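You operate a simulated robot arm through the tools that you are given. There is no shell and no other tool. Be economical: measure what you need, move in short steps, check, and stop when the job is done.

Carry out the task below with a simulated two-armed robot. There is one attempt and no reset: what you move stays moved.

## Task
Put the red-band beaker labelled "75" from the top of the steel cart on top of the ball of paper and the red-band beaker marked "62" on the top of the steel table. Put two of the intake bottles from the top of the steel table on the top of the pass box. Stack the steel tin marked "63" from the top of the island by the mixer on top of the steel tin marked "61". The order is free. Set down upright: red-band beaker, intake bottle.
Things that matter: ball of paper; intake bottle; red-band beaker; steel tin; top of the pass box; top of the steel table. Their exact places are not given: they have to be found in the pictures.

Only the result counts: the job must be done as asked and must still hold three seconds after the hand-in. Knocking over, shifting, dropping, spilling or breaking anything else fails it.

## Robot
Two 7-joint arms with two-finger grippers on one trunk, on a base that drives. Base frame: it is fixed to the floor where the robot stands at the start and does not move with it; the origin is under the middle of the robot, x ahead of it, y to its left, z up. Lengths are in m, angles in rad, forces in N, time in s.
The left shoulder is at the start at [0.041, 0.17, 1.198], the right one opposite. With the tool pointing down near the work surface each hand reaches from about 0.14 to 0.66 m from the robot's upright axis, wherever it stands, measured 20 degrees to its own side. Places, roughly: intake bottle [-1, -0.75, 1]; steel tin [-1.5, 0.5, 1]; top of the pass box [-2, -0.8, 1.2]; top of the steel table [-0.5, -0.8, 0.8]. Payload 2.69 kg a hand.
The tool frame of a hand sits at the grasp point between the pads (the TCP): z along the fingers, y along the line on which they close. The tips reach 0.02 m beyond it. The gripper opens to 0.1 m. The gripper's body begins 0.063 m behind the TCP.
Orientation is that of the tool frame in the base frame, as a unit quaternion [x, y, z, w]. With the fingers straight down and closing along the base's y, the tool's x points along the base's -x, its y along +y and its z along -z.

## Interface
- The arms move only by the tool nudge_tool. It takes "left_commands", "right_commands" or both (then of equal length, played together; a hand with none holds still); each is one flat list of numbers, 7 for each row, row after row: the shift along the tool's x, y, z in m, then the turn, a rotation vector about the tool's x, y, z in rad, then the gripper command, from -1 (fully open) to 1 (shut), values between in proportion. In form: [dx, dy, dz, wx, wy, wz, fingers, dx, dy, dz, wx, wy, wz, fingers, ...]. A call has 1 to 12 rows; each row is the pose to reach, as a shift and turn from the pose commanded when the call began, along the tool's axes at that moment. Rows are played at 5 a second. More than 0.05 m and 0.15 rad between two rows, or a gripper value outside its range, and nothing of the call is played. Where a pose cannot be reached the arm comes as near as it can. A force on the tool above 40 N (or 10 N above the force at the start of the call, whichever is more), or a blocked arm, ends the call early, and 0.2 s more pass. Each finger travels about 0.108 m/s and halts on what it meets, pressing with about 44 N; the grip force reading is that of the motor and also rises with nothing between the fingers. The clock runs only during rows and for 0.2 s after the last one: add rows that repeat a pose to give the fingers time. The reply holds the time, the measured pose of the TCP, the force on the tool along the base axes, the opening and the grip force, in the units named above and with some noise, with the torque about the TCP (base axes, N m) and any sound that the robot's microphone picked up, and new pictures: "views" is both (left out), scene, wrist or none (wrist: the cameras of the hands that moved).
- Cameras (640 x 400 px; columns grow to the right, rows downward): "scene" is now at [0.1617, -0.0567, 1.1187]; the picture's right is [-0.62, -0.78, 0.01], its down [-0.25, 0.18, -0.95] and it looks along [0.74, -0.59, -0.30] (base axes); focal length 214 px, centre (320, 200). "left" rides on the left gripper at [0.07, 0.018, -0.099] in its tool frame; the picture's right is [-0.26, 0.97, 0.00], its down [-0.75, -0.20, -0.63] and it looks along [-0.61, -0.16, 0.78] (tool axes); focal length 230 px, centre (320, 200). "right" rides on the right gripper at [0.07, -0.019, -0.099] in its tool frame; the picture's right is [0.26, 0.97, 0.00], its down [-0.75, 0.20, -0.63] and it looks along [-0.61, 0.16, 0.78] (tool axes); focal length 230 px, centre (320, 200).
- slide_trunk(by): slides the trunk up (or, below 0, down) by that many m; the arms and the scene camera ride with it, the base frame stays. It gives what a move gives, with no picture.
- steer(legs): drives the robot by 1 to 6 legs, each [ahead, turn to the left] in m and rad, along the robot's own axes; the way and the turn of a leg run together, so that a leg with both is an arc; at most 1.5 m and 3.142 rad a leg. The arms and the cameras ride along, it lands a little off, and it stops where it bumps. It gives what a move gives, and a new picture of the scene camera.
- head_to(pan, tilt): turns the head with the scene camera to pan (to the left, within 1.047 rad either way) and tilt (down, from -0.506 to 1.204), counted from straight ahead of the robot. It gives what a move gives, and a new picture of the scene camera.
- pixel_to_xyz(camera, pixels): for up to 12 pixels [column, row] of the newest picture of that camera ("zoom" is the newest enlarged one), the place [x, y, z] in the base frame of the surface seen there, good to about 0.003 m. No time passes.
- enlarge(camera, box): a new picture of the part [left, top, right, bottom] of that camera's present view, enlarged. No time passes.
- sign_off(): hands the job in; it is judged then, once.

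Work in short steps. Measure before you move; look again where a grasp or a placing could have gone wrong, and mend it. You have 110 turns and 260 pictures in all, those below and enlarged ones among them. Open the grippers and draw the arms clear of the work before you hand the job in, unless the task says otherwise; then end with one line.

The tools are called after ">>>" as name(argument=value, ...) on one line, values as JSON. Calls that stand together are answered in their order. nudge_tool: Moves the arms, as the interface text tells. Its arguments: {"type":"object","properties":{"left_commands":{"type":"array","items":{"type":"number"}},"right_commands":{"type":"array","items":{"type":"number"}},"views":{"type":"string","enum":["both","scene","wrist","none"]}},"required":[]} The other tools are called the same way: slide_trunk (by) slides the trunk up or down; steer (legs) drives the base; head_to (pan, tilt) turns the head that bears the scene camera; pixel_to_xyz (camera, pixels) gives the place of the surface under pixels of a picture; enlarge (camera, box) takes an enlarged picture of a part of a camera's view; sign_off () hands the job in.

At the start:

```text
clock: 0.0
left_tcp_pos: [0.4312, -0.0212, 1.1188]
left_tool_rot: [-0.001, 1.0, 0.0, 0.0]
left_ft_force: [0.1, 0.7, 0.6]
left_torque: [0.0, -0.01, 0.02]
left_gripper_width: 0.0999
left_grasp_force: 0.2
right_tcp_pos: [0.3372, -0.4309, 1.1676]
right_tool_rot: [0.002, 1.0, 0.0, 0.001]
right_ft_force: [0.4, 0.1, -0.2]
right_torque: [-0.04, -0.01, 0.0]
right_gripper_width: 0.0999
right_grasp_force: 0.1
trunk travel left (down, up): [-0.425, 0.265]
robot x, y, heading: [0.0043, -0.0017, -0.0]
head pan, tilt: [-0.67, 0.297]
```

scene: 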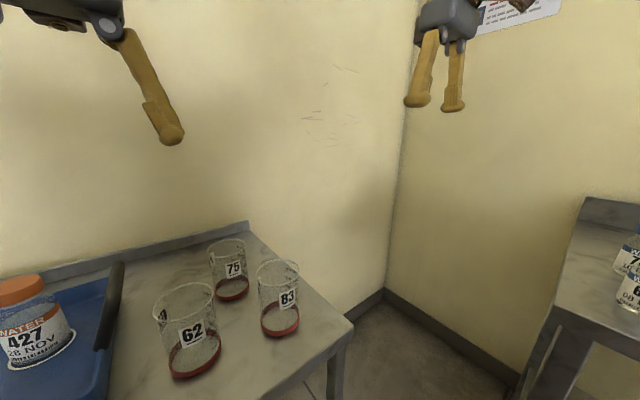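
right: 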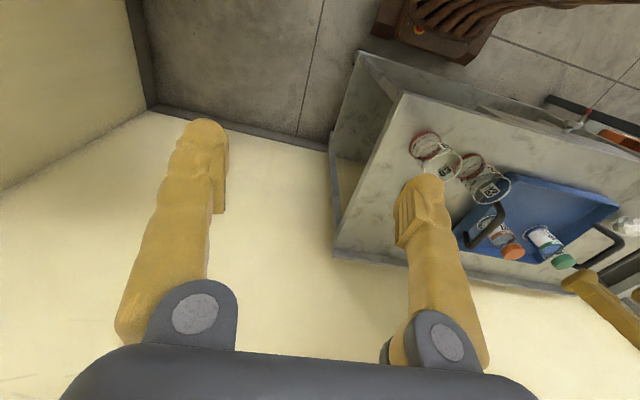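
left: 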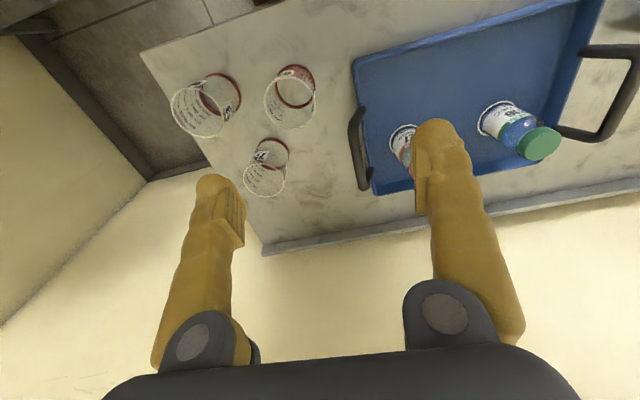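

I start by looking round: first the objects on the cart ahead, measured from the current scene picture.

>>> pixel_to_xyz(camera="scene", pixels=[[233, 290], [281, 325], [195, 365], [228, 243], [278, 264], [184, 290], [320, 350], [246, 228], [630, 290]])

>>> head_to(pan=0.0, tilt=0.6)

```text
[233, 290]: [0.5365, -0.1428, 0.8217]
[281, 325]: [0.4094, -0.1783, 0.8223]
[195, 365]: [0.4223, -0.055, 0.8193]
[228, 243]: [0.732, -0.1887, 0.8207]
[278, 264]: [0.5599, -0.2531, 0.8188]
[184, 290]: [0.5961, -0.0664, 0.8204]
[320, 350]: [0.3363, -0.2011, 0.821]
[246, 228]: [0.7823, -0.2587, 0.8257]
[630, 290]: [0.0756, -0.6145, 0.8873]
```

```text
clock: 1.1
left_tcp_pos: [0.4141, -0.0204, 1.1251]
left_tool_rot: [0.0, 1.0, 0.001, 0.008]
left_ft_force: [1.1, 0.2, -0.3]
left_torque: [0.03, 0.01, 0.03]
left_gripper_width: 0.1002
left_grasp_force: 0.2
right_tcp_pos: [0.3175, -0.4304, 1.166]
right_tool_rot: [0.002, 1.0, 0.001, -0.008]
right_ft_force: [-0.4, 0.0, 0.4]
right_torque: [0.03, -0.05, -0.01]
right_gripper_width: 0.1
right_grasp_force: 0.1
trunk travel left (down, up): [-0.425, 0.265]
robot x, y, heading: [-0.0007, -0.0019, 0.0]
head pan, tilt: [0.0, 0.6]
```

scene: 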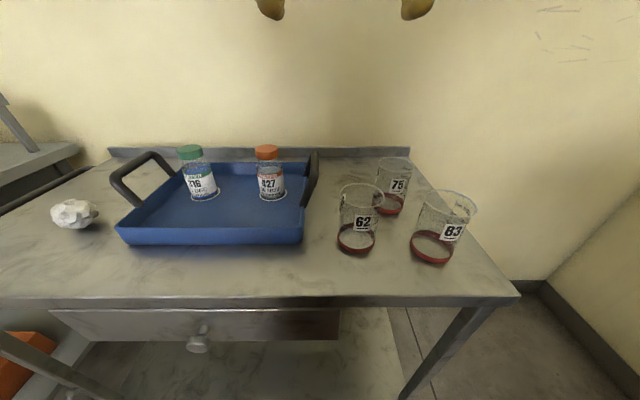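

The cart ahead holds beakers 62, 75, 83, a tray and a ball of paper at (73,213). I zoom on the ball and beakers and measure.

>>> enlarge(camera="scene", box=[30, 180, 130, 243])

>>> enlarge(camera="scene", box=[320, 140, 500, 275])

>>> pixel_to_xyz(camera="scene", pixels=[[73, 205], [73, 215], [52, 213], [97, 213], [73, 230], [392, 208], [400, 184], [357, 248], [363, 223], [431, 258], [452, 233], [311, 180]])

```text
6.35 times, centred on (80, 212) of scene
```

zoom: 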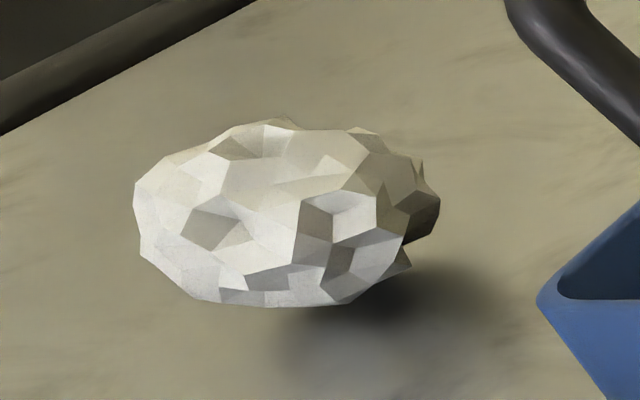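

```text
2.96 times, centred on (410, 208) of scene
```

zoom: 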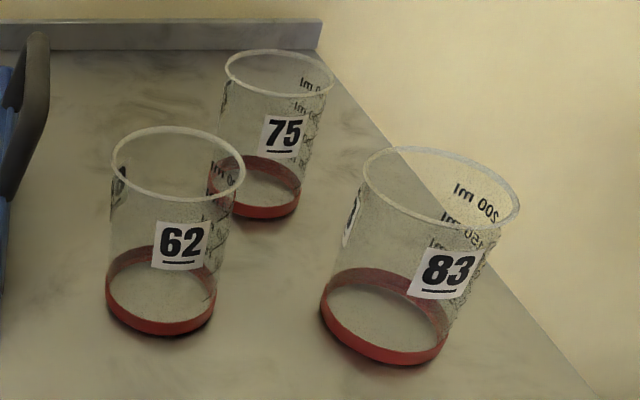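

```text
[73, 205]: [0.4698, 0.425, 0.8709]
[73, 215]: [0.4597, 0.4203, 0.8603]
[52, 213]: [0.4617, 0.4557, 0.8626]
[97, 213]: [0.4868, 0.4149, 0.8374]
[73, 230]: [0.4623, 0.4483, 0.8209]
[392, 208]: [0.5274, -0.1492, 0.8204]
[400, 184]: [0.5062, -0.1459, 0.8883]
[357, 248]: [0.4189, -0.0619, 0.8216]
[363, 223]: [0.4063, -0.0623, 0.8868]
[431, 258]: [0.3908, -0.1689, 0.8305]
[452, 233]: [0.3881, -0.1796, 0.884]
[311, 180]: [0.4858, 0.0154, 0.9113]
```

The ball is about 0.05 m high and flattish. Now I look right and left for the other furniture.

>>> head_to(pan=1.04, tilt=0.45)

>>> head_to(pan=-1.04, tilt=0.45)

```text
clock: 2.3
left_tcp_pos: [0.4149, -0.0201, 1.126]
left_tool_rot: [0.0, 1.0, 0.001, 0.007]
left_ft_force: [0.2, -0.4, -0.7]
left_torque: [0.0, -0.02, -0.02]
left_gripper_width: 0.1
left_grasp_force: 0.1
right_tcp_pos: [0.3192, -0.4301, 1.1648]
right_tool_rot: [0.0, 1.0, 0.001, -0.009]
right_ft_force: [0.3, -0.2, -0.1]
right_torque: [0.02, 0.01, -0.01]
right_gripper_width: 0.1002
right_grasp_force: 0.1
trunk travel left (down, up): [-0.425, 0.265]
robot x, y, heading: [0.0004, -0.0002, 0.002]
head pan, tilt: [1.04, 0.45]
```

scene: 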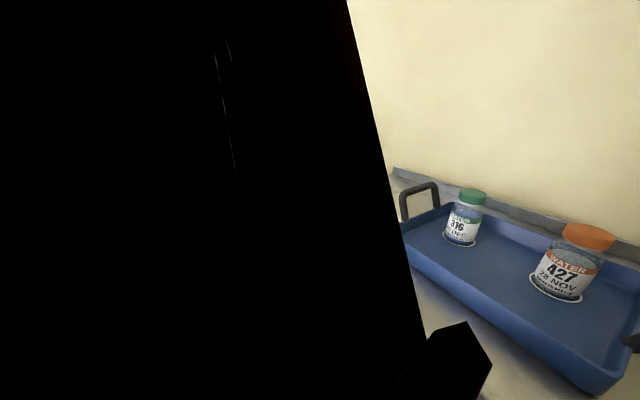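

```text
clock: 4.3
left_tcp_pos: [0.4154, -0.0194, 1.1257]
left_tool_rot: [-0.001, 1.0, 0.002, 0.009]
left_ft_force: [0.2, 0.4, -0.2]
left_torque: [-0.03, 0.01, 0.02]
left_gripper_width: 0.1001
left_grasp_force: 0.0
right_tcp_pos: [0.3192, -0.4308, 1.164]
right_tool_rot: [0.001, 1.0, 0.001, -0.008]
right_ft_force: [0.0, -0.7, -0.2]
right_torque: [-0.01, -0.01, -0.03]
right_gripper_width: 0.1001
right_grasp_force: 0.1
trunk travel left (down, up): [-0.425, 0.265]
robot x, y, heading: [-0.0015, 0.0032, 0.003]
head pan, tilt: [-1.04, 0.45]
```

scene: 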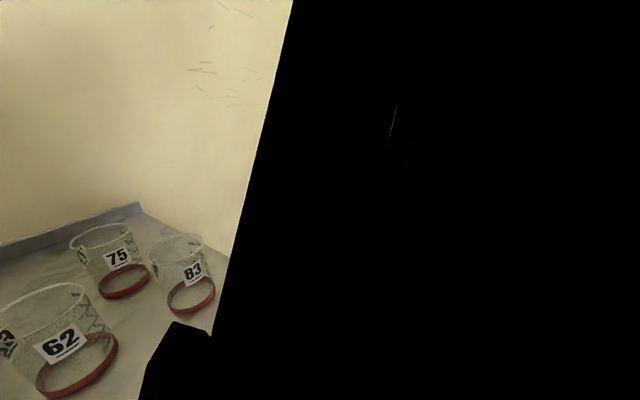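

The raised arms block the sides, so the rest will be looked at after driving. First the beaker 75: I zoom the left wrist view on the beakers to get their bands and rims.

>>> enlarge(camera="left", box=[150, 50, 342, 210])

>>> head_to(pan=0.0, tilt=0.7)

```text
2.50 times, centred on (246, 130) of left
```

zoom: 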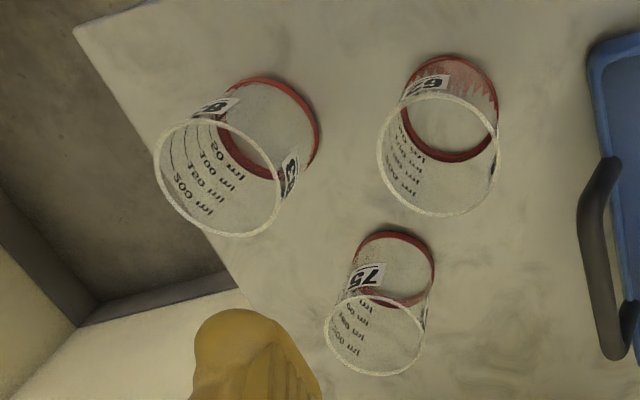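

```text
clock: 5.6
left_tcp_pos: [0.4142, -0.0213, 1.1256]
left_tool_rot: [-0.001, 1.0, 0.001, 0.008]
left_ft_force: [0.5, 0.7, -0.4]
left_torque: [-0.03, -0.01, 0.0]
left_gripper_width: 0.1
left_grasp_force: 0.0
right_tcp_pos: [0.3185, -0.4294, 1.1645]
right_tool_rot: [0.001, 1.0, 0.001, -0.009]
right_ft_force: [0.5, -0.5, 0.3]
right_torque: [-0.01, 0.01, -0.02]
right_gripper_width: 0.1
right_grasp_force: 0.1
trunk travel left (down, up): [-0.425, 0.265]
robot x, y, heading: [0.0029, 0.0002, 0.0]
head pan, tilt: [0.0, 0.7]
```

scene: 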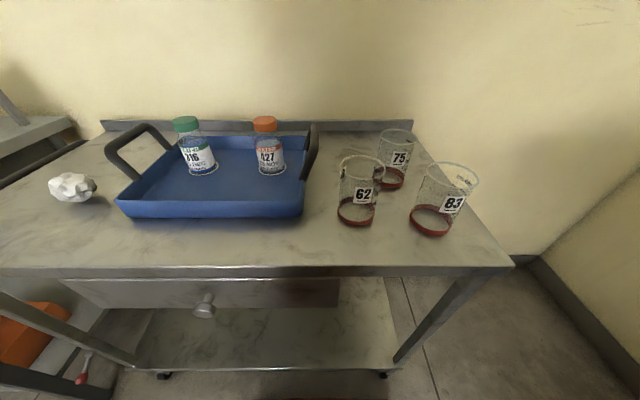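

Zoom of the left view gives bands and rims; I measure points on them for 75 and 62.

>>> pixel_to_xyz(camera="zoom", pixels=[[392, 234], [432, 262], [410, 303], [375, 298], [327, 330], [377, 374], [421, 350], [390, 301], [450, 57], [494, 98], [450, 159], [402, 120]])

>>> pixel_to_xyz(camera="scene", pixels=[[72, 175], [72, 180], [66, 185], [60, 185], [80, 185], [90, 182], [52, 180], [72, 190], [72, 196], [85, 178], [60, 177], [96, 185]])

```text
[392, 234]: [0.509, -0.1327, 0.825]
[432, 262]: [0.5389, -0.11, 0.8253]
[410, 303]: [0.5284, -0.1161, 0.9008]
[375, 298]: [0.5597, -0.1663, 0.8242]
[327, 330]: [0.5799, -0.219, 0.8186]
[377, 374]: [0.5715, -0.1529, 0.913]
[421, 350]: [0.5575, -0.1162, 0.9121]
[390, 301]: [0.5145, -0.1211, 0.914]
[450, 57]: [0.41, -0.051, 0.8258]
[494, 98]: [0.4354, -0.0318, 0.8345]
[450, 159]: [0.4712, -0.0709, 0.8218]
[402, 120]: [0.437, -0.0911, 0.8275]
```

```text
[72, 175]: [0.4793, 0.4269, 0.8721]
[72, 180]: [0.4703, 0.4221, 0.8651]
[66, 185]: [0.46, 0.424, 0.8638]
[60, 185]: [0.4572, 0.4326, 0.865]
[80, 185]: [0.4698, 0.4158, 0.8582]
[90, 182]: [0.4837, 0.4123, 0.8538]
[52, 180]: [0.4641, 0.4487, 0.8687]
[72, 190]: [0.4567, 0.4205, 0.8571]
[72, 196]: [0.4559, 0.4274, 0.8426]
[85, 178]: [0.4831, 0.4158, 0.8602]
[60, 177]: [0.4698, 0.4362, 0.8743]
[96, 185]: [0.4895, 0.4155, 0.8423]
```

75 stands at about (0.540,-0.143), rim z 0.914, radius ~0.033; the ball near (0.47,0.435), top ~0.874. I move the left hand above the ball to view it from above.

>>> nudge_tool(left_commands=[0, 0.05, 0, 0, 0, 0, -1, 0, 0.1, 0, 0, 0, 0, -1, 0, 0.15, 0, 0, 0, 0, -1, 0, 0.2, 0, 0, 0, 0, -1, 0, 0.25, 0, 0, 0, 0, -1, 0, 0.3, 0, 0, 0, 0, -1, 0, 0.35, 0, 0, 0, 0, -1, 0, 0.4, 0, 0, 0, 0, -1, 0, 0.44, 0, 0, 0, 0, -1], views="wrist")

```text
clock: 7.6
left_tcp_pos: [0.4144, 0.4209, 1.1262]
left_tool_rot: [0.001, 1.0, 0.0, 0.007]
left_ft_force: [0.3, -0.2, 0.0]
left_torque: [-0.04, 0.01, 0.02]
left_gripper_width: 0.1
left_grasp_force: 0.2
right_tcp_pos: [0.3192, -0.4282, 1.1657]
right_tool_rot: [0.001, 1.0, 0.001, -0.008]
right_ft_force: [-0.1, 0.1, 0.0]
right_torque: [-0.01, -0.02, 0.0]
right_gripper_width: 0.1003
right_grasp_force: 0.1
trunk travel left (down, up): [-0.425, 0.265]
robot x, y, heading: [-0.002, -0.0003, -0.006]
head pan, tilt: [0.0, 0.7]
```

left: 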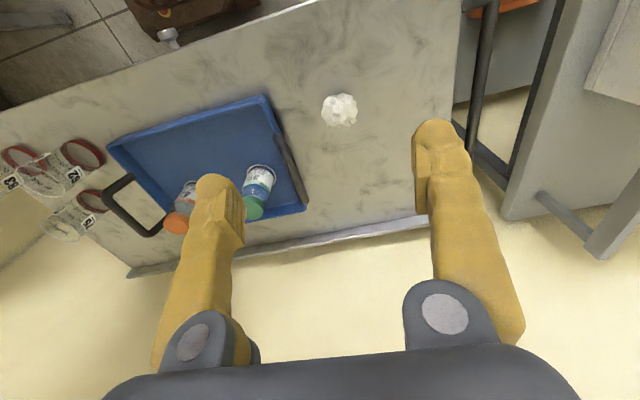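

The ball is at (339,110); I zoom on it to map its top.

>>> enlarge(camera="left", box=[307, 90, 371, 130])

>>> pixel_to_xyz(camera="zoom", pixels=[[320, 200], [270, 200], [220, 200], [370, 200], [420, 200], [470, 200], [320, 130], [320, 270], [320, 320], [270, 270], [370, 270], [370, 130]])

>>> pixel_to_xyz(camera="left", pixels=[[323, 110], [328, 110], [350, 110], [354, 110], [339, 97], [339, 101], [339, 120], [339, 124], [330, 118], [348, 118], [330, 102], [348, 102]])

```text
10.00 times, centred on (339, 110) of left
```

zoom: 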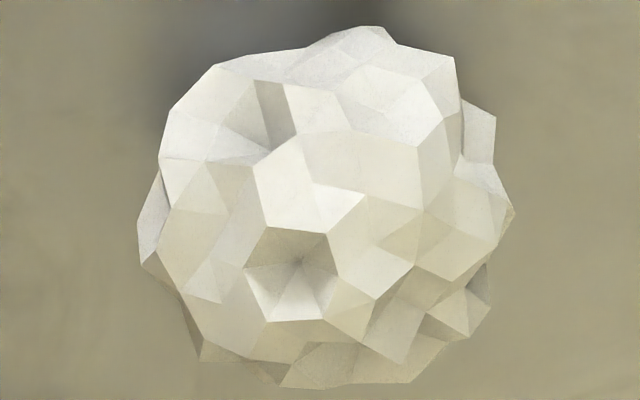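

```text
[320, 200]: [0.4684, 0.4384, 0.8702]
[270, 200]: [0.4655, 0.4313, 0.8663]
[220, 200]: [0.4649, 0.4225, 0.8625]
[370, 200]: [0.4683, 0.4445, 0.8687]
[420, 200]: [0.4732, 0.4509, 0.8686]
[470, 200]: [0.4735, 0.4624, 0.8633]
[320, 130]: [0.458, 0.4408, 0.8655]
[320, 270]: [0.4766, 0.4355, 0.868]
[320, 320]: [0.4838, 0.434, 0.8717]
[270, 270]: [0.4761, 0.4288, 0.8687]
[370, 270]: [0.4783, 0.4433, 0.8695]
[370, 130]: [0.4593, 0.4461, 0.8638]
```

```text
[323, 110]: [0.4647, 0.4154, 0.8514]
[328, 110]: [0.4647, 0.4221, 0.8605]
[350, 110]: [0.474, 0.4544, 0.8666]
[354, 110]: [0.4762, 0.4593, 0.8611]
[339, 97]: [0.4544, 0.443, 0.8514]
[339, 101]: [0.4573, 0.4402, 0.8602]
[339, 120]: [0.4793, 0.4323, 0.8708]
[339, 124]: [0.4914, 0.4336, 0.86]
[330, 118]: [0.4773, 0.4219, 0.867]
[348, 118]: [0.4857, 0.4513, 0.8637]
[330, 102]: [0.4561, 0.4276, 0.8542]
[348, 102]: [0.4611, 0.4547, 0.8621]
```

The ball's top is a flattish patch ~0.035 m wide around (0.473,0.438), z~0.870. Now I take the left hand over beaker 75, levelling the tool by 0.015 rad.

>>> nudge_tool(left_commands=[-0.0105, -0.047, 0, 0, 0.015, 0, -1, -0.021, -0.094, 0, 0, 0.015, 0, -1, -0.0315, -0.141, 0, 0, 0.015, 0, -1, -0.042, -0.188, 0, 0, 0.015, 0, -1, -0.0525, -0.235, 0, 0, 0.015, 0, -1, -0.063, -0.282, 0, 0, 0.015, 0, -1, -0.0735, -0.329, 0, 0, 0.015, 0, -1, -0.084, -0.376, 0, 0, 0.015, 0, -1, -0.0945, -0.423, 0, 0, 0.015, 0, -1, -0.105, -0.47, 0, 0, 0.015, 0, -1, -0.1155, -0.517, 0, 0, 0.015, 0, -1, -0.126, -0.564, 0, 0, 0.015, 0, -1], views="both")

```text
clock: 10.3
left_tcp_pos: [0.5183, -0.0905, 1.1377]
left_tool_rot: [0.008, 1.0, 0.002, 0.006]
left_ft_force: [-0.1, -1.2, -0.6]
left_torque: [-0.01, -0.06, -0.01]
left_gripper_width: 0.0999
left_grasp_force: 0.1
left hand out of reach, approached as far as the arm can: row 11, 12
right_tcp_pos: [0.2952, -0.4296, 1.1545]
right_tool_rot: [0.002, 1.0, 0.002, -0.03]
right_ft_force: [-0.2, 0.8, 0.9]
right_torque: [-0.05, -0.04, 0.0]
right_gripper_width: 0.0997
right_grasp_force: 0.1
trunk travel left (down, up): [-0.425, 0.265]
robot x, y, heading: [0.0026, -0.0034, -0.003]
head pan, tilt: [0.0, 0.7]
stopped in row 12 (left hand): the arm was blocked; the commanded pose is now the measured one
```

scene: 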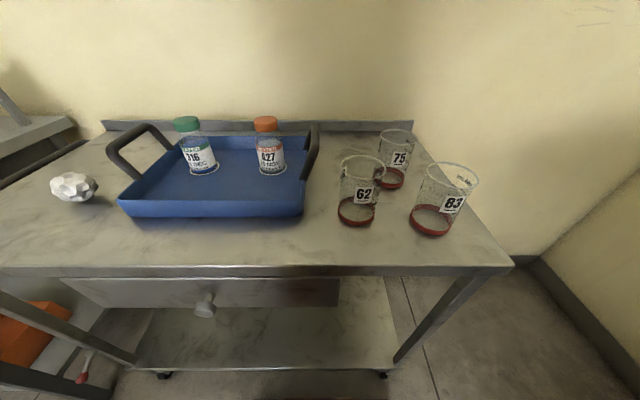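
left: 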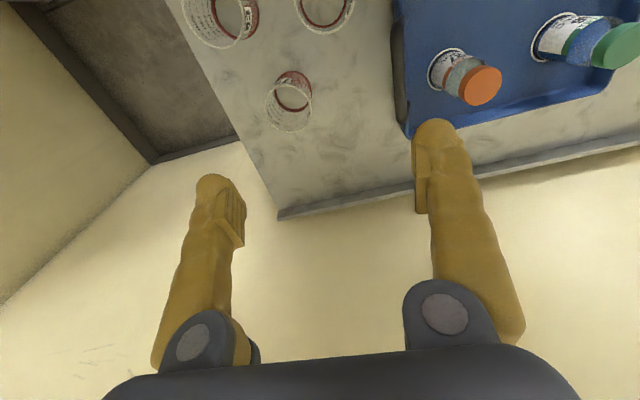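

The left hand cannot reach across to 75; rotating the base right by 0.5 rad puts 75 in the left hand's sector. First I draw the hand slightly back, then turn.

>>> nudge_tool(left_commands=[0.04, 0.03, 0, 0, 0, 0, -1, 0.08, 0.06, 0, 0, 0, 0, -1], views="none")

>>> steer(legs=[[0, -0.5]])

```text
clock: 10.7
left_tcp_pos: [0.4802, -0.0757, 1.1487]
left_tool_rot: [0.009, 1.0, 0.001, 0.015]
left_ft_force: [-1.1, -0.2, 0.1]
left_torque: [-0.06, -0.11, 0.05]
left_gripper_width: 0.1
left_grasp_force: 0.0
right_tcp_pos: [0.2712, -0.4272, 1.1453]
right_tool_rot: [0.001, 0.999, 0.002, -0.049]
right_ft_force: [-2.3, 0.4, -0.1]
right_torque: [-0.08, -0.08, 0.04]
right_gripper_width: 0.1002
right_grasp_force: 0.0
trunk travel left (down, up): [-0.425, 0.265]
robot x, y, heading: [0.0013, 0.0014, -0.002]
head pan, tilt: [0.0, 0.7]
stopped in row 1 (left hand): the arm was blocked; the commanded pose is now the measured one
```

```text
clock: 12.5
left_tcp_pos: [0.3866, -0.3029, 1.1448]
left_tool_rot: [0.256, 0.966, 0.0, 0.012]
left_ft_force: [-0.4, -0.9, 0.2]
left_torque: [0.03, -0.01, -0.02]
left_gripper_width: 0.0999
left_grasp_force: 0.1
right_tcp_pos: [0.0387, -0.5121, 1.1532]
right_tool_rot: [0.249, 0.968, 0.009, -0.027]
right_ft_force: [-0.1, 0.4, -0.2]
right_torque: [0.01, -0.03, 0.01]
right_gripper_width: 0.1001
right_grasp_force: 0.1
trunk travel left (down, up): [-0.425, 0.265]
robot x, y, heading: [0.0036, -0.0024, -0.499]
head pan, tilt: [0.0, 0.7]
```

scene: 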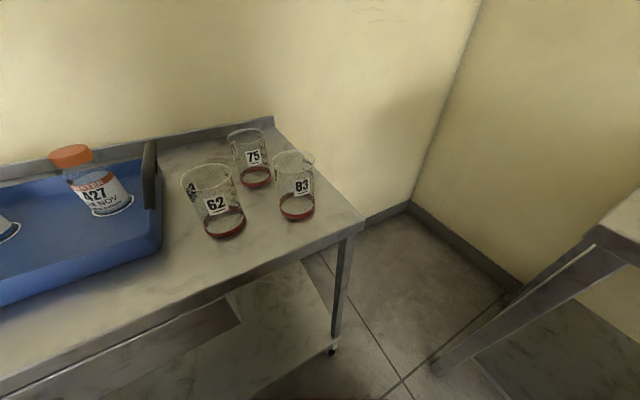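

The right hand was displaced without a command, so the left forearm was pressing on the right arm. 75 is now at robot-frame (0.54, 0.13): I move the left hand leftwards to it, which also frees the right arm.

>>> nudge_tool(left_commands=[0, 0.045, 0, 0, 0, 0, -1, 0, 0.09, 0, 0, 0, 0, -1, 0, 0.135, 0, 0, 0, 0, -1, 0, 0.175, 0, 0, 0, 0, -1, -0.01, 0.215, 0, 0, 0, 0, -1, -0.01, 0.215, 0, 0, 0, 0, -1], views="wrist")

```text
clock: 13.9
left_tcp_pos: [0.4878, -0.1141, 1.1519]
left_tool_rot: [0.257, 0.966, -0.002, 0.019]
left_ft_force: [-0.7, -0.5, -0.5]
left_torque: [0.0, 0.02, -0.02]
left_gripper_width: 0.1001
left_grasp_force: 0.1
right_tcp_pos: [0.0191, -0.5004, 1.1454]
right_tool_rot: [0.249, 0.967, 0.015, -0.045]
right_ft_force: [-0.3, 0.1, -0.1]
right_torque: [0.04, -0.01, -0.01]
right_gripper_width: 0.1001
right_grasp_force: 0.0
trunk travel left (down, up): [-0.425, 0.265]
robot x, y, heading: [0.0002, 0.0024, -0.504]
head pan, tilt: [0.0, 0.7]
```

left: 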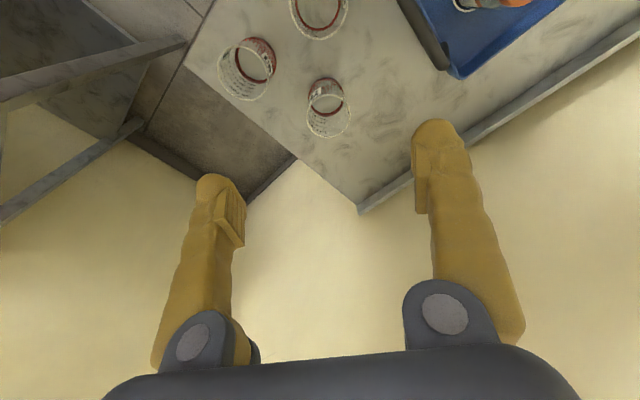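

The right hand still sits deflected; I move the right hand 0.1 m outwards to relieve any contact and view what is under it.

>>> nudge_tool(right_commands=[0, -0.04, 0, 0, 0, 0, -1, 0, -0.08, 0, 0, 0, 0, -1, 0, -0.1, 0, 0, 0, 0, -1], views="wrist")

```text
clock: 14.7
left_tcp_pos: [0.4877, -0.1135, 1.1534]
left_tool_rot: [0.258, 0.966, -0.003, 0.02]
left_ft_force: [0.3, -0.1, 0.8]
left_torque: [0.03, -0.01, 0.0]
left_gripper_width: 0.0999
left_grasp_force: 0.1
right_tcp_pos: [-0.0286, -0.5883, 1.1561]
right_tool_rot: [0.248, 0.968, 0.01, -0.023]
right_ft_force: [-0.1, 0.0, -1.1]
right_torque: [0.01, 0.0, -0.01]
right_gripper_width: 0.1001
right_grasp_force: 0.1
trunk travel left (down, up): [-0.425, 0.265]
robot x, y, heading: [-0.0001, 0.0041, -0.504]
head pan, tilt: [0.0, 0.7]
```

right: 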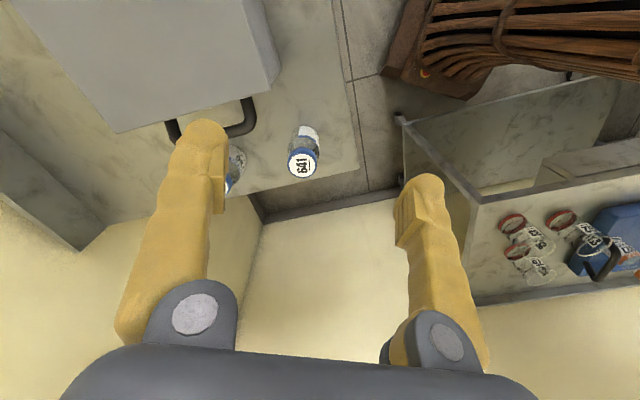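

The right hand now hovers by the steel table with intake bottles. Left hand: 75 lies straight ahead by 0.06 m; I move over it, lower by 0.1 and correct the 0.04 rad pitch.

>>> nudge_tool(left_commands=[-0.02, 0, 0.03, 0, 0.04, 0, -1, -0.04, 0, 0.06, 0, 0.04, 0, -1, -0.06, 0, 0.1, 0, 0.04, 0, -1, -0.06, 0, 0.1, 0, 0.04, 0, -1], views="both")

```text
clock: 15.7
left_tcp_pos: [0.5411, -0.1449, 1.0573]
left_tool_rot: [0.257, 0.966, 0.003, 0.001]
left_ft_force: [0.4, -0.4, 1.2]
left_torque: [-0.01, -0.01, -0.01]
left_gripper_width: 0.0999
left_grasp_force: 0.1
right_tcp_pos: [-0.0282, -0.5877, 1.1556]
right_tool_rot: [0.249, 0.968, 0.009, -0.023]
right_ft_force: [-0.2, -0.5, -1.0]
right_torque: [-0.01, -0.03, -0.01]
right_gripper_width: 0.1001
right_grasp_force: 0.0
trunk travel left (down, up): [-0.425, 0.265]
robot x, y, heading: [-0.0027, 0.0027, -0.501]
head pan, tilt: [0.0, 0.7]
```

scene: 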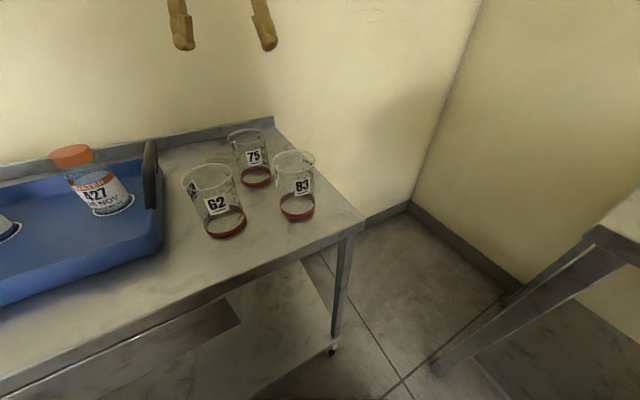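
left: 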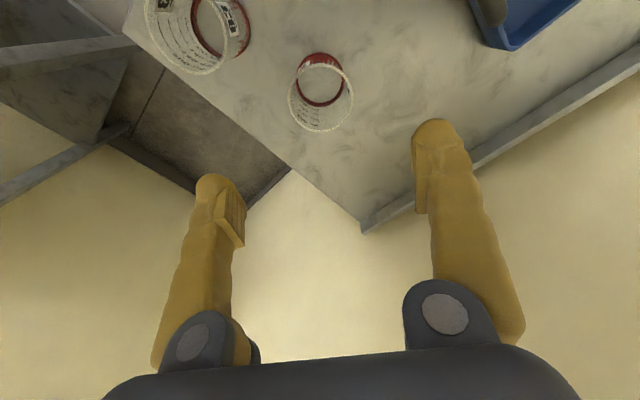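

Hand hovers over 75; I re-measure its rim and band in a zoom before descending.

>>> enlarge(camera="left", box=[264, 45, 376, 140])

```text
4.21 times, centred on (320, 92) of left
```

zoom: 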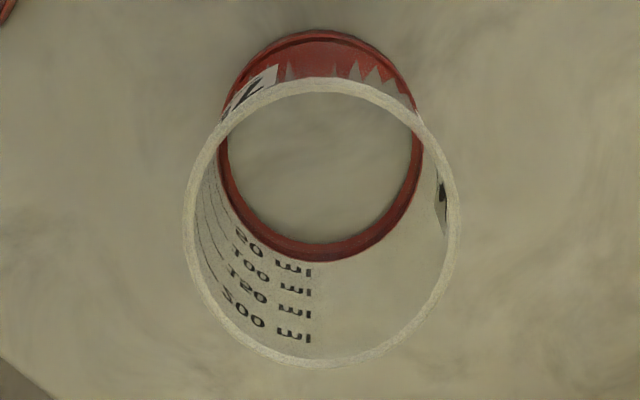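

>>> pixel_to_xyz(camera="zoom", pixels=[[320, 85], [189, 220], [454, 220], [320, 362], [230, 325], [415, 325], [225, 180], [418, 180], [320, 250], [320, 36]])

```text
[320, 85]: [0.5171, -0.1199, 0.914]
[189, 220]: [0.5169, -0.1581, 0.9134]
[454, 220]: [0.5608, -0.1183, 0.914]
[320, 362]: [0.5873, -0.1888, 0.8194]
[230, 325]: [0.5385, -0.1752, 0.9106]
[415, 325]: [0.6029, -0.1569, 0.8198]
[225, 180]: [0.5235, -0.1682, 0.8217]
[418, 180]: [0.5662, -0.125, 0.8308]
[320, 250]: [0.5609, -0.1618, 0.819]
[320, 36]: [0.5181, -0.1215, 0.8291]
```

The rim centre is about (0.541,-0.142), radius 0.032, under the TCP. I descend 0.172 m to grasp at z≈0.885, then close.

>>> nudge_tool(left_commands=[0, 0.002, 0.045, 0, 0, 0, -1, 0, 0.002, 0.09, 0, 0, 0, -1, 0, 0.002, 0.135, 0, 0, 0, -1, 0, 0.002, 0.172, 0, 0, 0, -1, 0, 0.002, 0.172, 0, 0, 0, -1], views="both")

```text
clock: 16.9
left_tcp_pos: [0.5431, -0.1425, 0.8849]
left_tool_rot: [0.257, 0.966, 0.002, 0.002]
left_ft_force: [0.2, 0.0, 0.0]
left_torque: [0.01, 0.02, -0.01]
left_gripper_width: 0.0999
left_grasp_force: 0.0
right_tcp_pos: [-0.0277, -0.5871, 1.1553]
right_tool_rot: [0.249, 0.968, 0.009, -0.023]
right_ft_force: [-0.3, 0.8, 0.7]
right_torque: [0.02, 0.01, 0.0]
right_gripper_width: 0.0998
right_grasp_force: 0.0
trunk travel left (down, up): [-0.425, 0.265]
robot x, y, heading: [0.0006, 0.0022, -0.501]
head pan, tilt: [0.0, 0.7]
```

scene: 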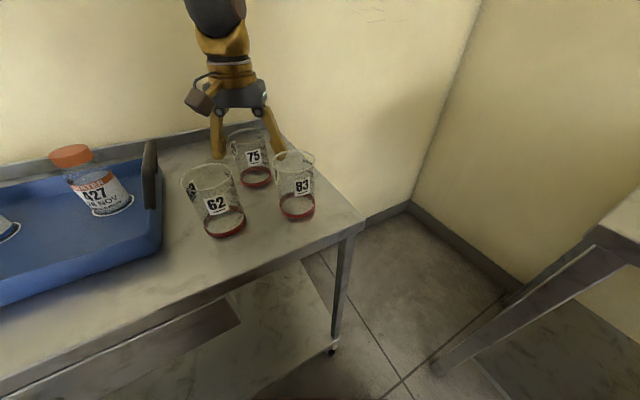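
left: 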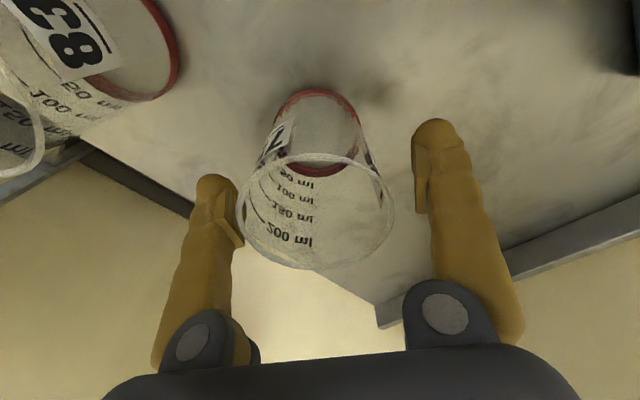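

The rim sits between the fingers. Closing.

>>> nudge_tool(left_commands=[0, 0, 0, 0, 0, 0, 0, 0, 0, 0, 0, 0, 0, 1, 0, 0, 0, 0, 0, 0, 1, 0, 0, 0, 0, 0, 0, 1], views="wrist")

```text
clock: 17.9
left_tcp_pos: [0.543, -0.1425, 0.8848]
left_tool_rot: [0.257, 0.967, 0.003, 0.0]
left_ft_force: [-0.3, -0.3, 0.3]
left_torque: [-0.02, 0.02, 0.01]
left_gripper_width: 0.0575
left_grasp_force: 44.7
right_tcp_pos: [-0.0268, -0.588, 1.1544]
right_tool_rot: [0.25, 0.968, 0.01, -0.022]
right_ft_force: [-0.3, -0.3, 0.5]
right_torque: [0.04, 0.03, -0.02]
right_gripper_width: 0.0999
right_grasp_force: 0.0
trunk travel left (down, up): [-0.425, 0.265]
robot x, y, heading: [-0.0006, 0.0001, -0.5]
head pan, tilt: [0.0, 0.7]
```

left: 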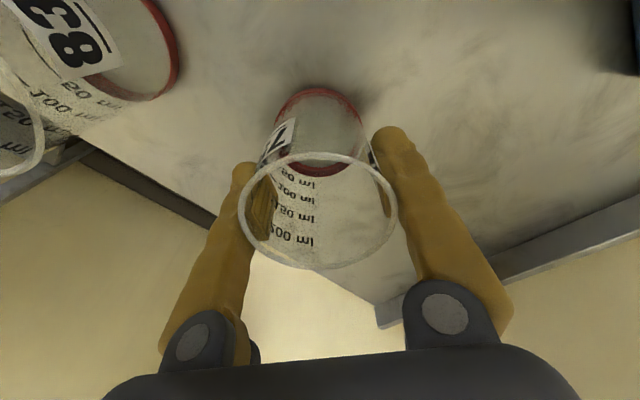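

Gripped (0.0575 m, 44.7 N). I lift by 0.17 m.

>>> nudge_tool(left_commands=[0, 0, -0.03, 0, 0, 0, 1, 0, 0, -0.07, 0, 0, 0, 1, 0, 0, -0.11, 0, 0, 0, 1, 0, 0, -0.15, 0, 0, 0, 1, 0, 0, -0.17, 0, 0, 0, 1], views="none")

>>> steer(legs=[[0, 0.7]])

```text
clock: 19.1
left_tcp_pos: [0.5451, -0.1415, 1.0543]
left_tool_rot: [0.257, 0.966, 0.002, 0.0]
left_ft_force: [-0.4, 0.5, -0.2]
left_torque: [0.0, -0.01, -0.03]
left_gripper_width: 0.0576
left_grasp_force: 43.8
right_tcp_pos: [-0.0274, -0.5885, 1.1546]
right_tool_rot: [0.249, 0.968, 0.01, -0.022]
right_ft_force: [-0.4, -0.5, -0.4]
right_torque: [-0.01, -0.01, -0.02]
right_gripper_width: 0.1003
right_grasp_force: 0.1
trunk travel left (down, up): [-0.425, 0.265]
robot x, y, heading: [0.003, 0.0018, -0.503]
head pan, tilt: [0.0, 0.7]
```

```text
clock: 21.4
left_tcp_pos: [0.5095, 0.2444, 1.0544]
left_tool_rot: [-0.09, 0.996, 0.002, -0.001]
left_ft_force: [-0.4, 1.0, 0.4]
left_torque: [-0.02, 0.0, -0.01]
left_gripper_width: 0.0576
left_grasp_force: 43.8
right_tcp_pos: [0.3598, -0.4665, 1.1557]
right_tool_rot: [-0.098, 0.995, 0.001, -0.024]
right_ft_force: [-0.1, -0.4, -0.8]
right_torque: [0.0, -0.01, -0.02]
right_gripper_width: 0.1001
right_grasp_force: 0.1
trunk travel left (down, up): [-0.425, 0.265]
robot x, y, heading: [-0.0007, 0.0019, 0.203]
head pan, tilt: [0.0, 0.7]
```

scene: 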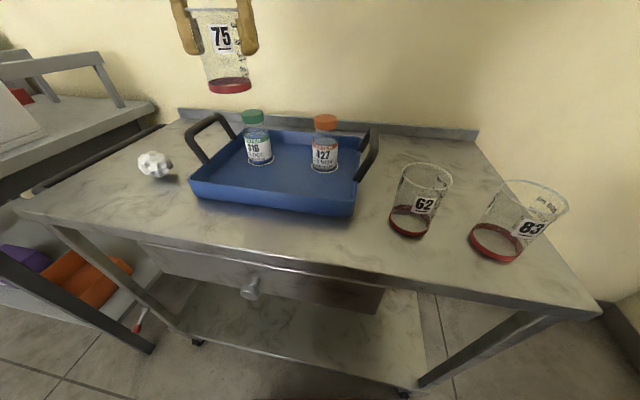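

75 is held upright. I zoom on the held beaker and re-measure the ball.

>>> enlarge(camera="scene", box=[166, 0, 294, 100])

>>> pixel_to_xyz(camera="scene", pixels=[[154, 153], [154, 157], [148, 157], [160, 157], [154, 163], [141, 163], [167, 160], [209, 87], [230, 89], [250, 84], [230, 79]])

```text
4.00 times, centred on (230, 50) of scene
```

zoom: 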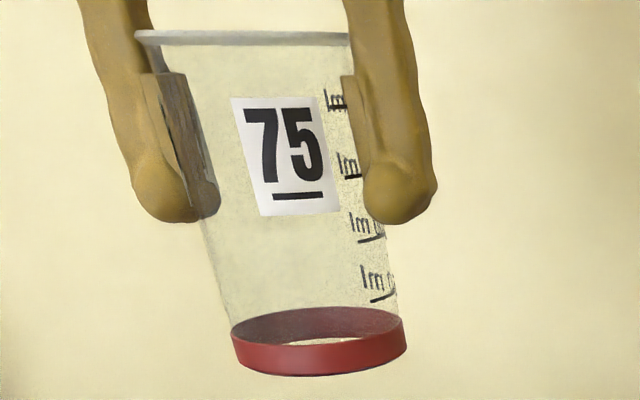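

```text
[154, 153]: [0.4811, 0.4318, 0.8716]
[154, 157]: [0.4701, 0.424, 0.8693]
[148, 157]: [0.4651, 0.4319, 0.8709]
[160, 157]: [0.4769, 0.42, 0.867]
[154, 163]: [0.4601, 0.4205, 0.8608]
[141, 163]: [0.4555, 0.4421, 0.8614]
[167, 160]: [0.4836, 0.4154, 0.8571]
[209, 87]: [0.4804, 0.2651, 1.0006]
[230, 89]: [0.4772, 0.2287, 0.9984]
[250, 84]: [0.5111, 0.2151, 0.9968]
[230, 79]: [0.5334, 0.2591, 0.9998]
```

Base centre of the held beaker ≈(0.506,0.244), 0.0645 below the TCP. I carry it over the ball (target centre (0.474,0.437)), ending ~0.05 above.

>>> nudge_tool(left_commands=[0, 0.045, 0, 0, 0, 0, 1, 0, 0.09, 0, 0, 0, 0, 1, -0.002, 0.135, 0, 0, 0, 0, 1, -0.0026, 0.18, 0, 0, 0, 0, 1, -0.0026, 0.1957, 0.03, 0, 0, 0, 1, -0.0026, 0.1957, 0.065, 0, 0, 0, 1, -0.0026, 0.1957, 0.065, 0, 0, 0, 1], views="both")

>>> enlarge(camera="scene", box=[90, 70, 218, 190])

```text
clock: 23.0
left_tcp_pos: [0.4623, 0.4359, 0.9986]
left_tool_rot: [-0.09, 0.996, 0.002, 0.009]
left_ft_force: [-0.8, -0.3, -0.4]
left_torque: [0.01, -0.01, -0.01]
left_gripper_width: 0.0578
left_grasp_force: 44.4
right_tcp_pos: [0.3391, -0.4713, 1.1474]
right_tool_rot: [-0.098, 0.994, -0.001, -0.043]
right_ft_force: [-0.7, 0.1, 0.5]
right_torque: [0.02, -0.01, 0.01]
right_gripper_width: 0.1001
right_grasp_force: 0.0
trunk travel left (down, up): [-0.425, 0.265]
robot x, y, heading: [-0.0035, -0.0005, 0.198]
head pan, tilt: [0.0, 0.7]
```

scene: 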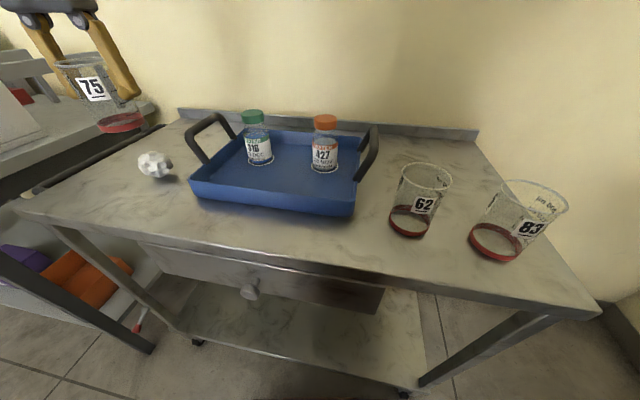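
left: 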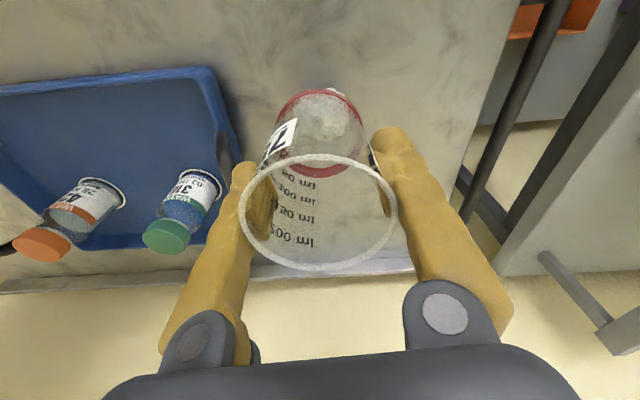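

```text
3.33 times, centred on (154, 130) of scene
```

zoom: 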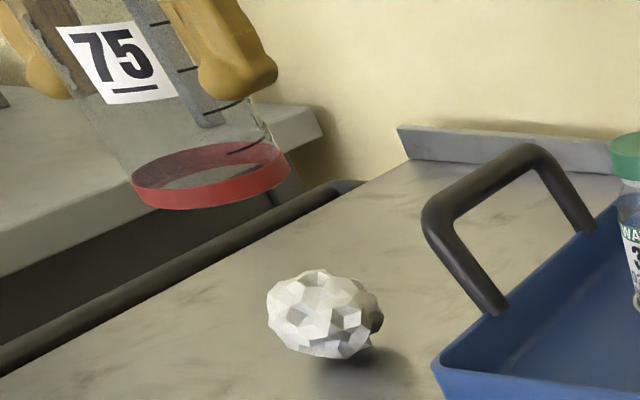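

Both hands are again ~0.015 m deflected although only the left moved, so the arms' elbows seem to touch. I shift the right hand outward and forward and watch the left's reading.

>>> nudge_tool(right_commands=[-0.03, -0.035, 0, 0, 0, 0, -1, -0.06, -0.07, 0, 0, 0, 0, -1, -0.09, -0.1, 0, 0, 0, 0, -1], views="none")

```text
clock: 23.8
left_tcp_pos: [0.4638, 0.4342, 0.9978]
left_tool_rot: [-0.09, 0.996, 0.003, 0.008]
left_ft_force: [0.8, -0.7, -0.5]
left_torque: [0.03, 0.04, 0.05]
left_gripper_width: 0.0579
left_grasp_force: 43.7
right_tcp_pos: [0.45, -0.5521, 1.1533]
right_tool_rot: [-0.097, 0.995, 0.004, -0.017]
right_ft_force: [-0.3, -0.5, 0.3]
right_torque: [0.01, 0.01, -0.04]
right_gripper_width: 0.0999
right_grasp_force: 0.2
trunk travel left (down, up): [-0.425, 0.265]
robot x, y, heading: [0.0018, -0.0011, 0.199]
head pan, tilt: [0.0, 0.7]
```

The right hand followed well; the left keeps a small steady offset, which I correct by command: +0.013 m forward, pitch +0.017, and 0.03 m down.

>>> nudge_tool(left_commands=[-0.0137, 0.001, 0.0, 0, 0.017, 0, 1, -0.0137, 0.001, 0.03, 0, 0.017, 0, 1, -0.0137, 0.001, 0.03, 0, 0.017, 0, 1], views="both")

>>> enlarge(camera="scene", box=[90, 70, 218, 190])

```text
clock: 24.6
left_tcp_pos: [0.4757, 0.439, 0.9704]
left_tool_rot: [-0.091, 0.996, 0.002, -0.002]
left_ft_force: [0.3, 0.3, -1.0]
left_torque: [0.03, -0.02, 0.0]
left_gripper_width: 0.0576
left_grasp_force: 44.1
right_tcp_pos: [0.4487, -0.5519, 1.1536]
right_tool_rot: [-0.099, 0.995, 0.002, -0.017]
right_ft_force: [0.1, -0.7, 0.0]
right_torque: [0.0, -0.02, 0.02]
right_gripper_width: 0.1
right_grasp_force: 0.1
trunk travel left (down, up): [-0.425, 0.265]
robot x, y, heading: [0.0016, -0.0047, 0.198]
head pan, tilt: [0.0, 0.7]
```

scene: 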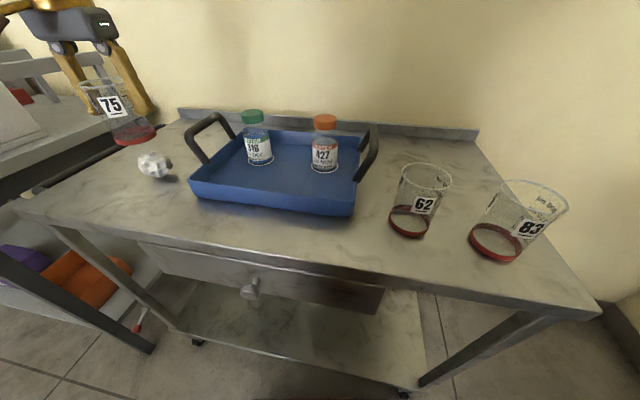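
left: 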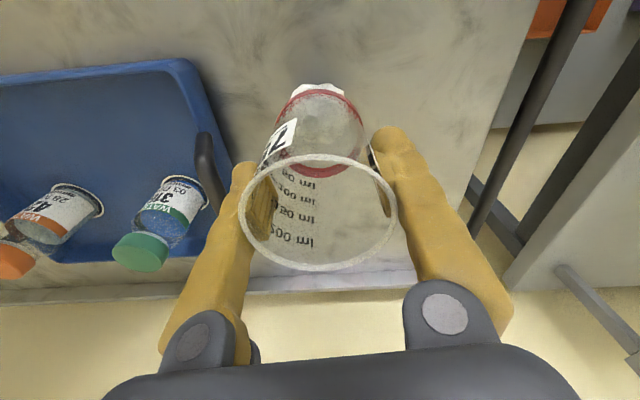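

```text
3.33 times, centred on (154, 130) of scene
```

zoom: 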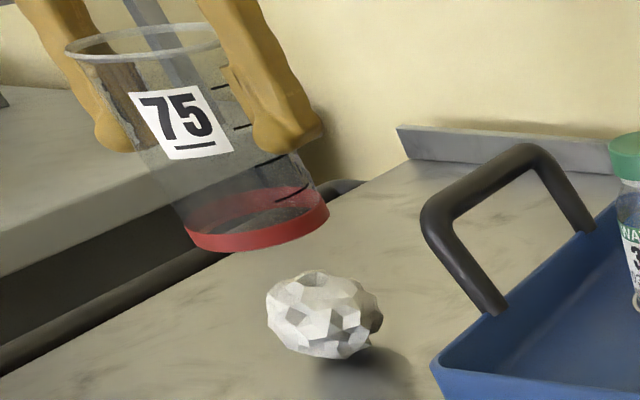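

I measure the band bottom and ball in this zoom to check alignment.

>>> pixel_to_xyz(camera="zoom", pixels=[[188, 232], [235, 245], [290, 238], [326, 215], [270, 198], [210, 205], [325, 275], [300, 285], [350, 285], [325, 300], [278, 320], [378, 315]])

```text
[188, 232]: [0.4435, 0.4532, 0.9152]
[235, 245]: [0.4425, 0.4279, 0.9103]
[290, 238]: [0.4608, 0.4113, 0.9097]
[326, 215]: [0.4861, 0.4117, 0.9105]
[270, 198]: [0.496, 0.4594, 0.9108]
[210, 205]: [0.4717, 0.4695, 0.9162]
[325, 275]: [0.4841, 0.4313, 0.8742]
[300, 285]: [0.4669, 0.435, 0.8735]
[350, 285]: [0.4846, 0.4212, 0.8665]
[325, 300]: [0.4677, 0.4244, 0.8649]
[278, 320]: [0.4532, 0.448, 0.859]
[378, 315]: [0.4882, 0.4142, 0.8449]
```

The beaker base centre is ≈(0.4685,0.4395), bottom z≈0.906; I shift +0.006 in x, -0.002 in y and lower 0.028 m to just above the ball.

>>> nudge_tool(left_commands=[-0.0055, -0.003, 0.0, 0, 0, 0, 1, -0.0055, -0.003, 0.015, 0, 0, 0, 1, -0.0055, -0.003, 0.028, 0, 0, 0, 1, -0.0055, -0.003, 0.028, 0, 0, 0, 1], views="both")

>>> enlarge(camera="scene", box=[90, 70, 218, 190])

```text
clock: 25.6
left_tcp_pos: [0.4824, 0.4345, 0.9407]
left_tool_rot: [-0.09, 0.996, 0.002, -0.001]
left_ft_force: [0.5, -0.2, 0.1]
left_torque: [0.02, 0.02, -0.01]
left_gripper_width: 0.0578
left_grasp_force: 44.5
right_tcp_pos: [0.4483, -0.5522, 1.1535]
right_tool_rot: [-0.099, 0.995, 0.002, -0.017]
right_ft_force: [-0.6, 0.4, 0.4]
right_torque: [-0.04, 0.0, -0.03]
right_gripper_width: 0.1001
right_grasp_force: 0.1
trunk travel left (down, up): [-0.425, 0.265]
robot x, y, heading: [0.0013, 0.0005, 0.197]
head pan, tilt: [0.0, 0.7]
```

scene: 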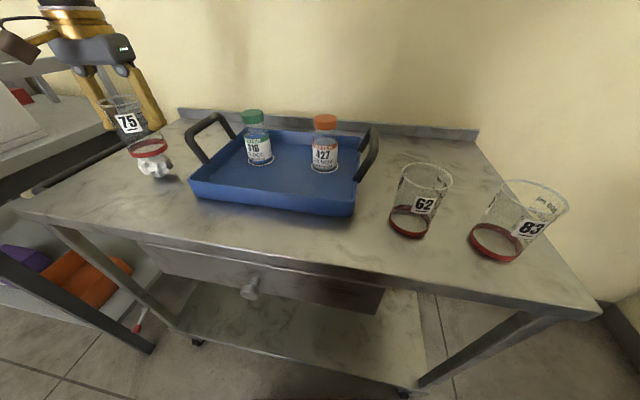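
left: 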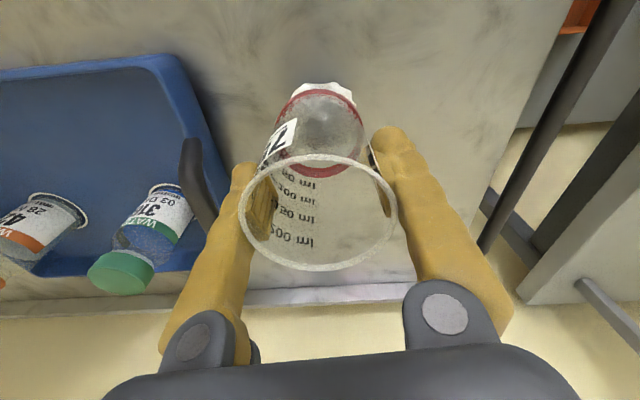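

```text
3.33 times, centred on (154, 130) of scene
```

zoom: 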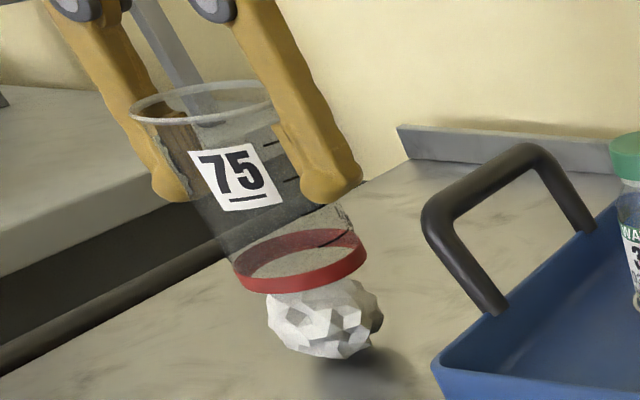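

Nearly in contact. I check the band circle against the ball once more.

>>> pixel_to_xyz(camera="zoom", pixels=[[236, 268], [265, 287], [300, 289], [340, 276], [364, 255], [350, 238], [300, 243], [260, 255], [268, 315], [380, 315], [325, 350], [325, 310]])

```text
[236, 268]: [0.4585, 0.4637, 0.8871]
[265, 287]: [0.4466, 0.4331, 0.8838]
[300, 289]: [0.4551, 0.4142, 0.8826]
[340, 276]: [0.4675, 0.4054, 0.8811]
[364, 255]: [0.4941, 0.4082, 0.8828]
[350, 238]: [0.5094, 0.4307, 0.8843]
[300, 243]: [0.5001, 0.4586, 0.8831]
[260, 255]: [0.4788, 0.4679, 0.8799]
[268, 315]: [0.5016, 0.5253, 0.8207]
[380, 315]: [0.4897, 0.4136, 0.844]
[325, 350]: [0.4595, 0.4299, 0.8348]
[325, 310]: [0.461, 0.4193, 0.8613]
```

Base centre ≈(0.476,0.4355); I shift (-0.0015,+0.002) and creep down by 7 mm in small rows while reading force.

>>> nudge_tool(left_commands=[0.001, 0.002, 0.001, 0, 0, 0, 1, 0.001, 0.002, 0.003, 0, 0, 0, 1, 0.001, 0.002, 0.005, 0, 0, 0, 1, 0.001, 0.002, 0.005, 0, 0, 0, 1], views="wrist")

>>> enlarge(camera="scene", box=[90, 70, 218, 190])

```text
clock: 26.6
left_tcp_pos: [0.4809, 0.4375, 0.9389]
left_tool_rot: [-0.091, 0.996, 0.003, 0.002]
left_ft_force: [-0.6, 0.0, 13.8]
left_torque: [0.03, 0.12, -0.01]
left_gripper_width: 0.0576
left_grasp_force: 43.8
right_tcp_pos: [0.4482, -0.5514, 1.154]
right_tool_rot: [-0.098, 0.995, 0.003, -0.016]
right_ft_force: [0.0, -0.1, 0.1]
right_torque: [0.01, -0.02, 0.01]
right_gripper_width: 0.0999
right_grasp_force: 0.1
trunk travel left (down, up): [-0.425, 0.265]
robot x, y, heading: [0.0056, -0.002, 0.2]
head pan, tilt: [0.0, 0.7]
```

left: 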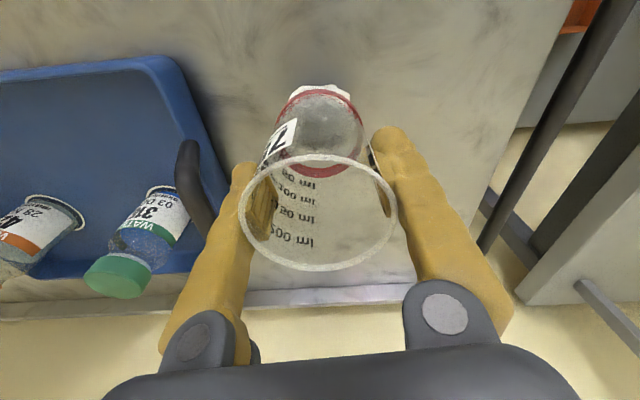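

```text
3.33 times, centred on (154, 130) of scene
```

zoom: 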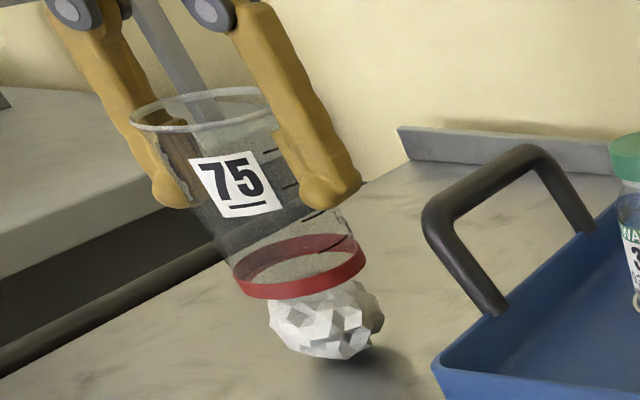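

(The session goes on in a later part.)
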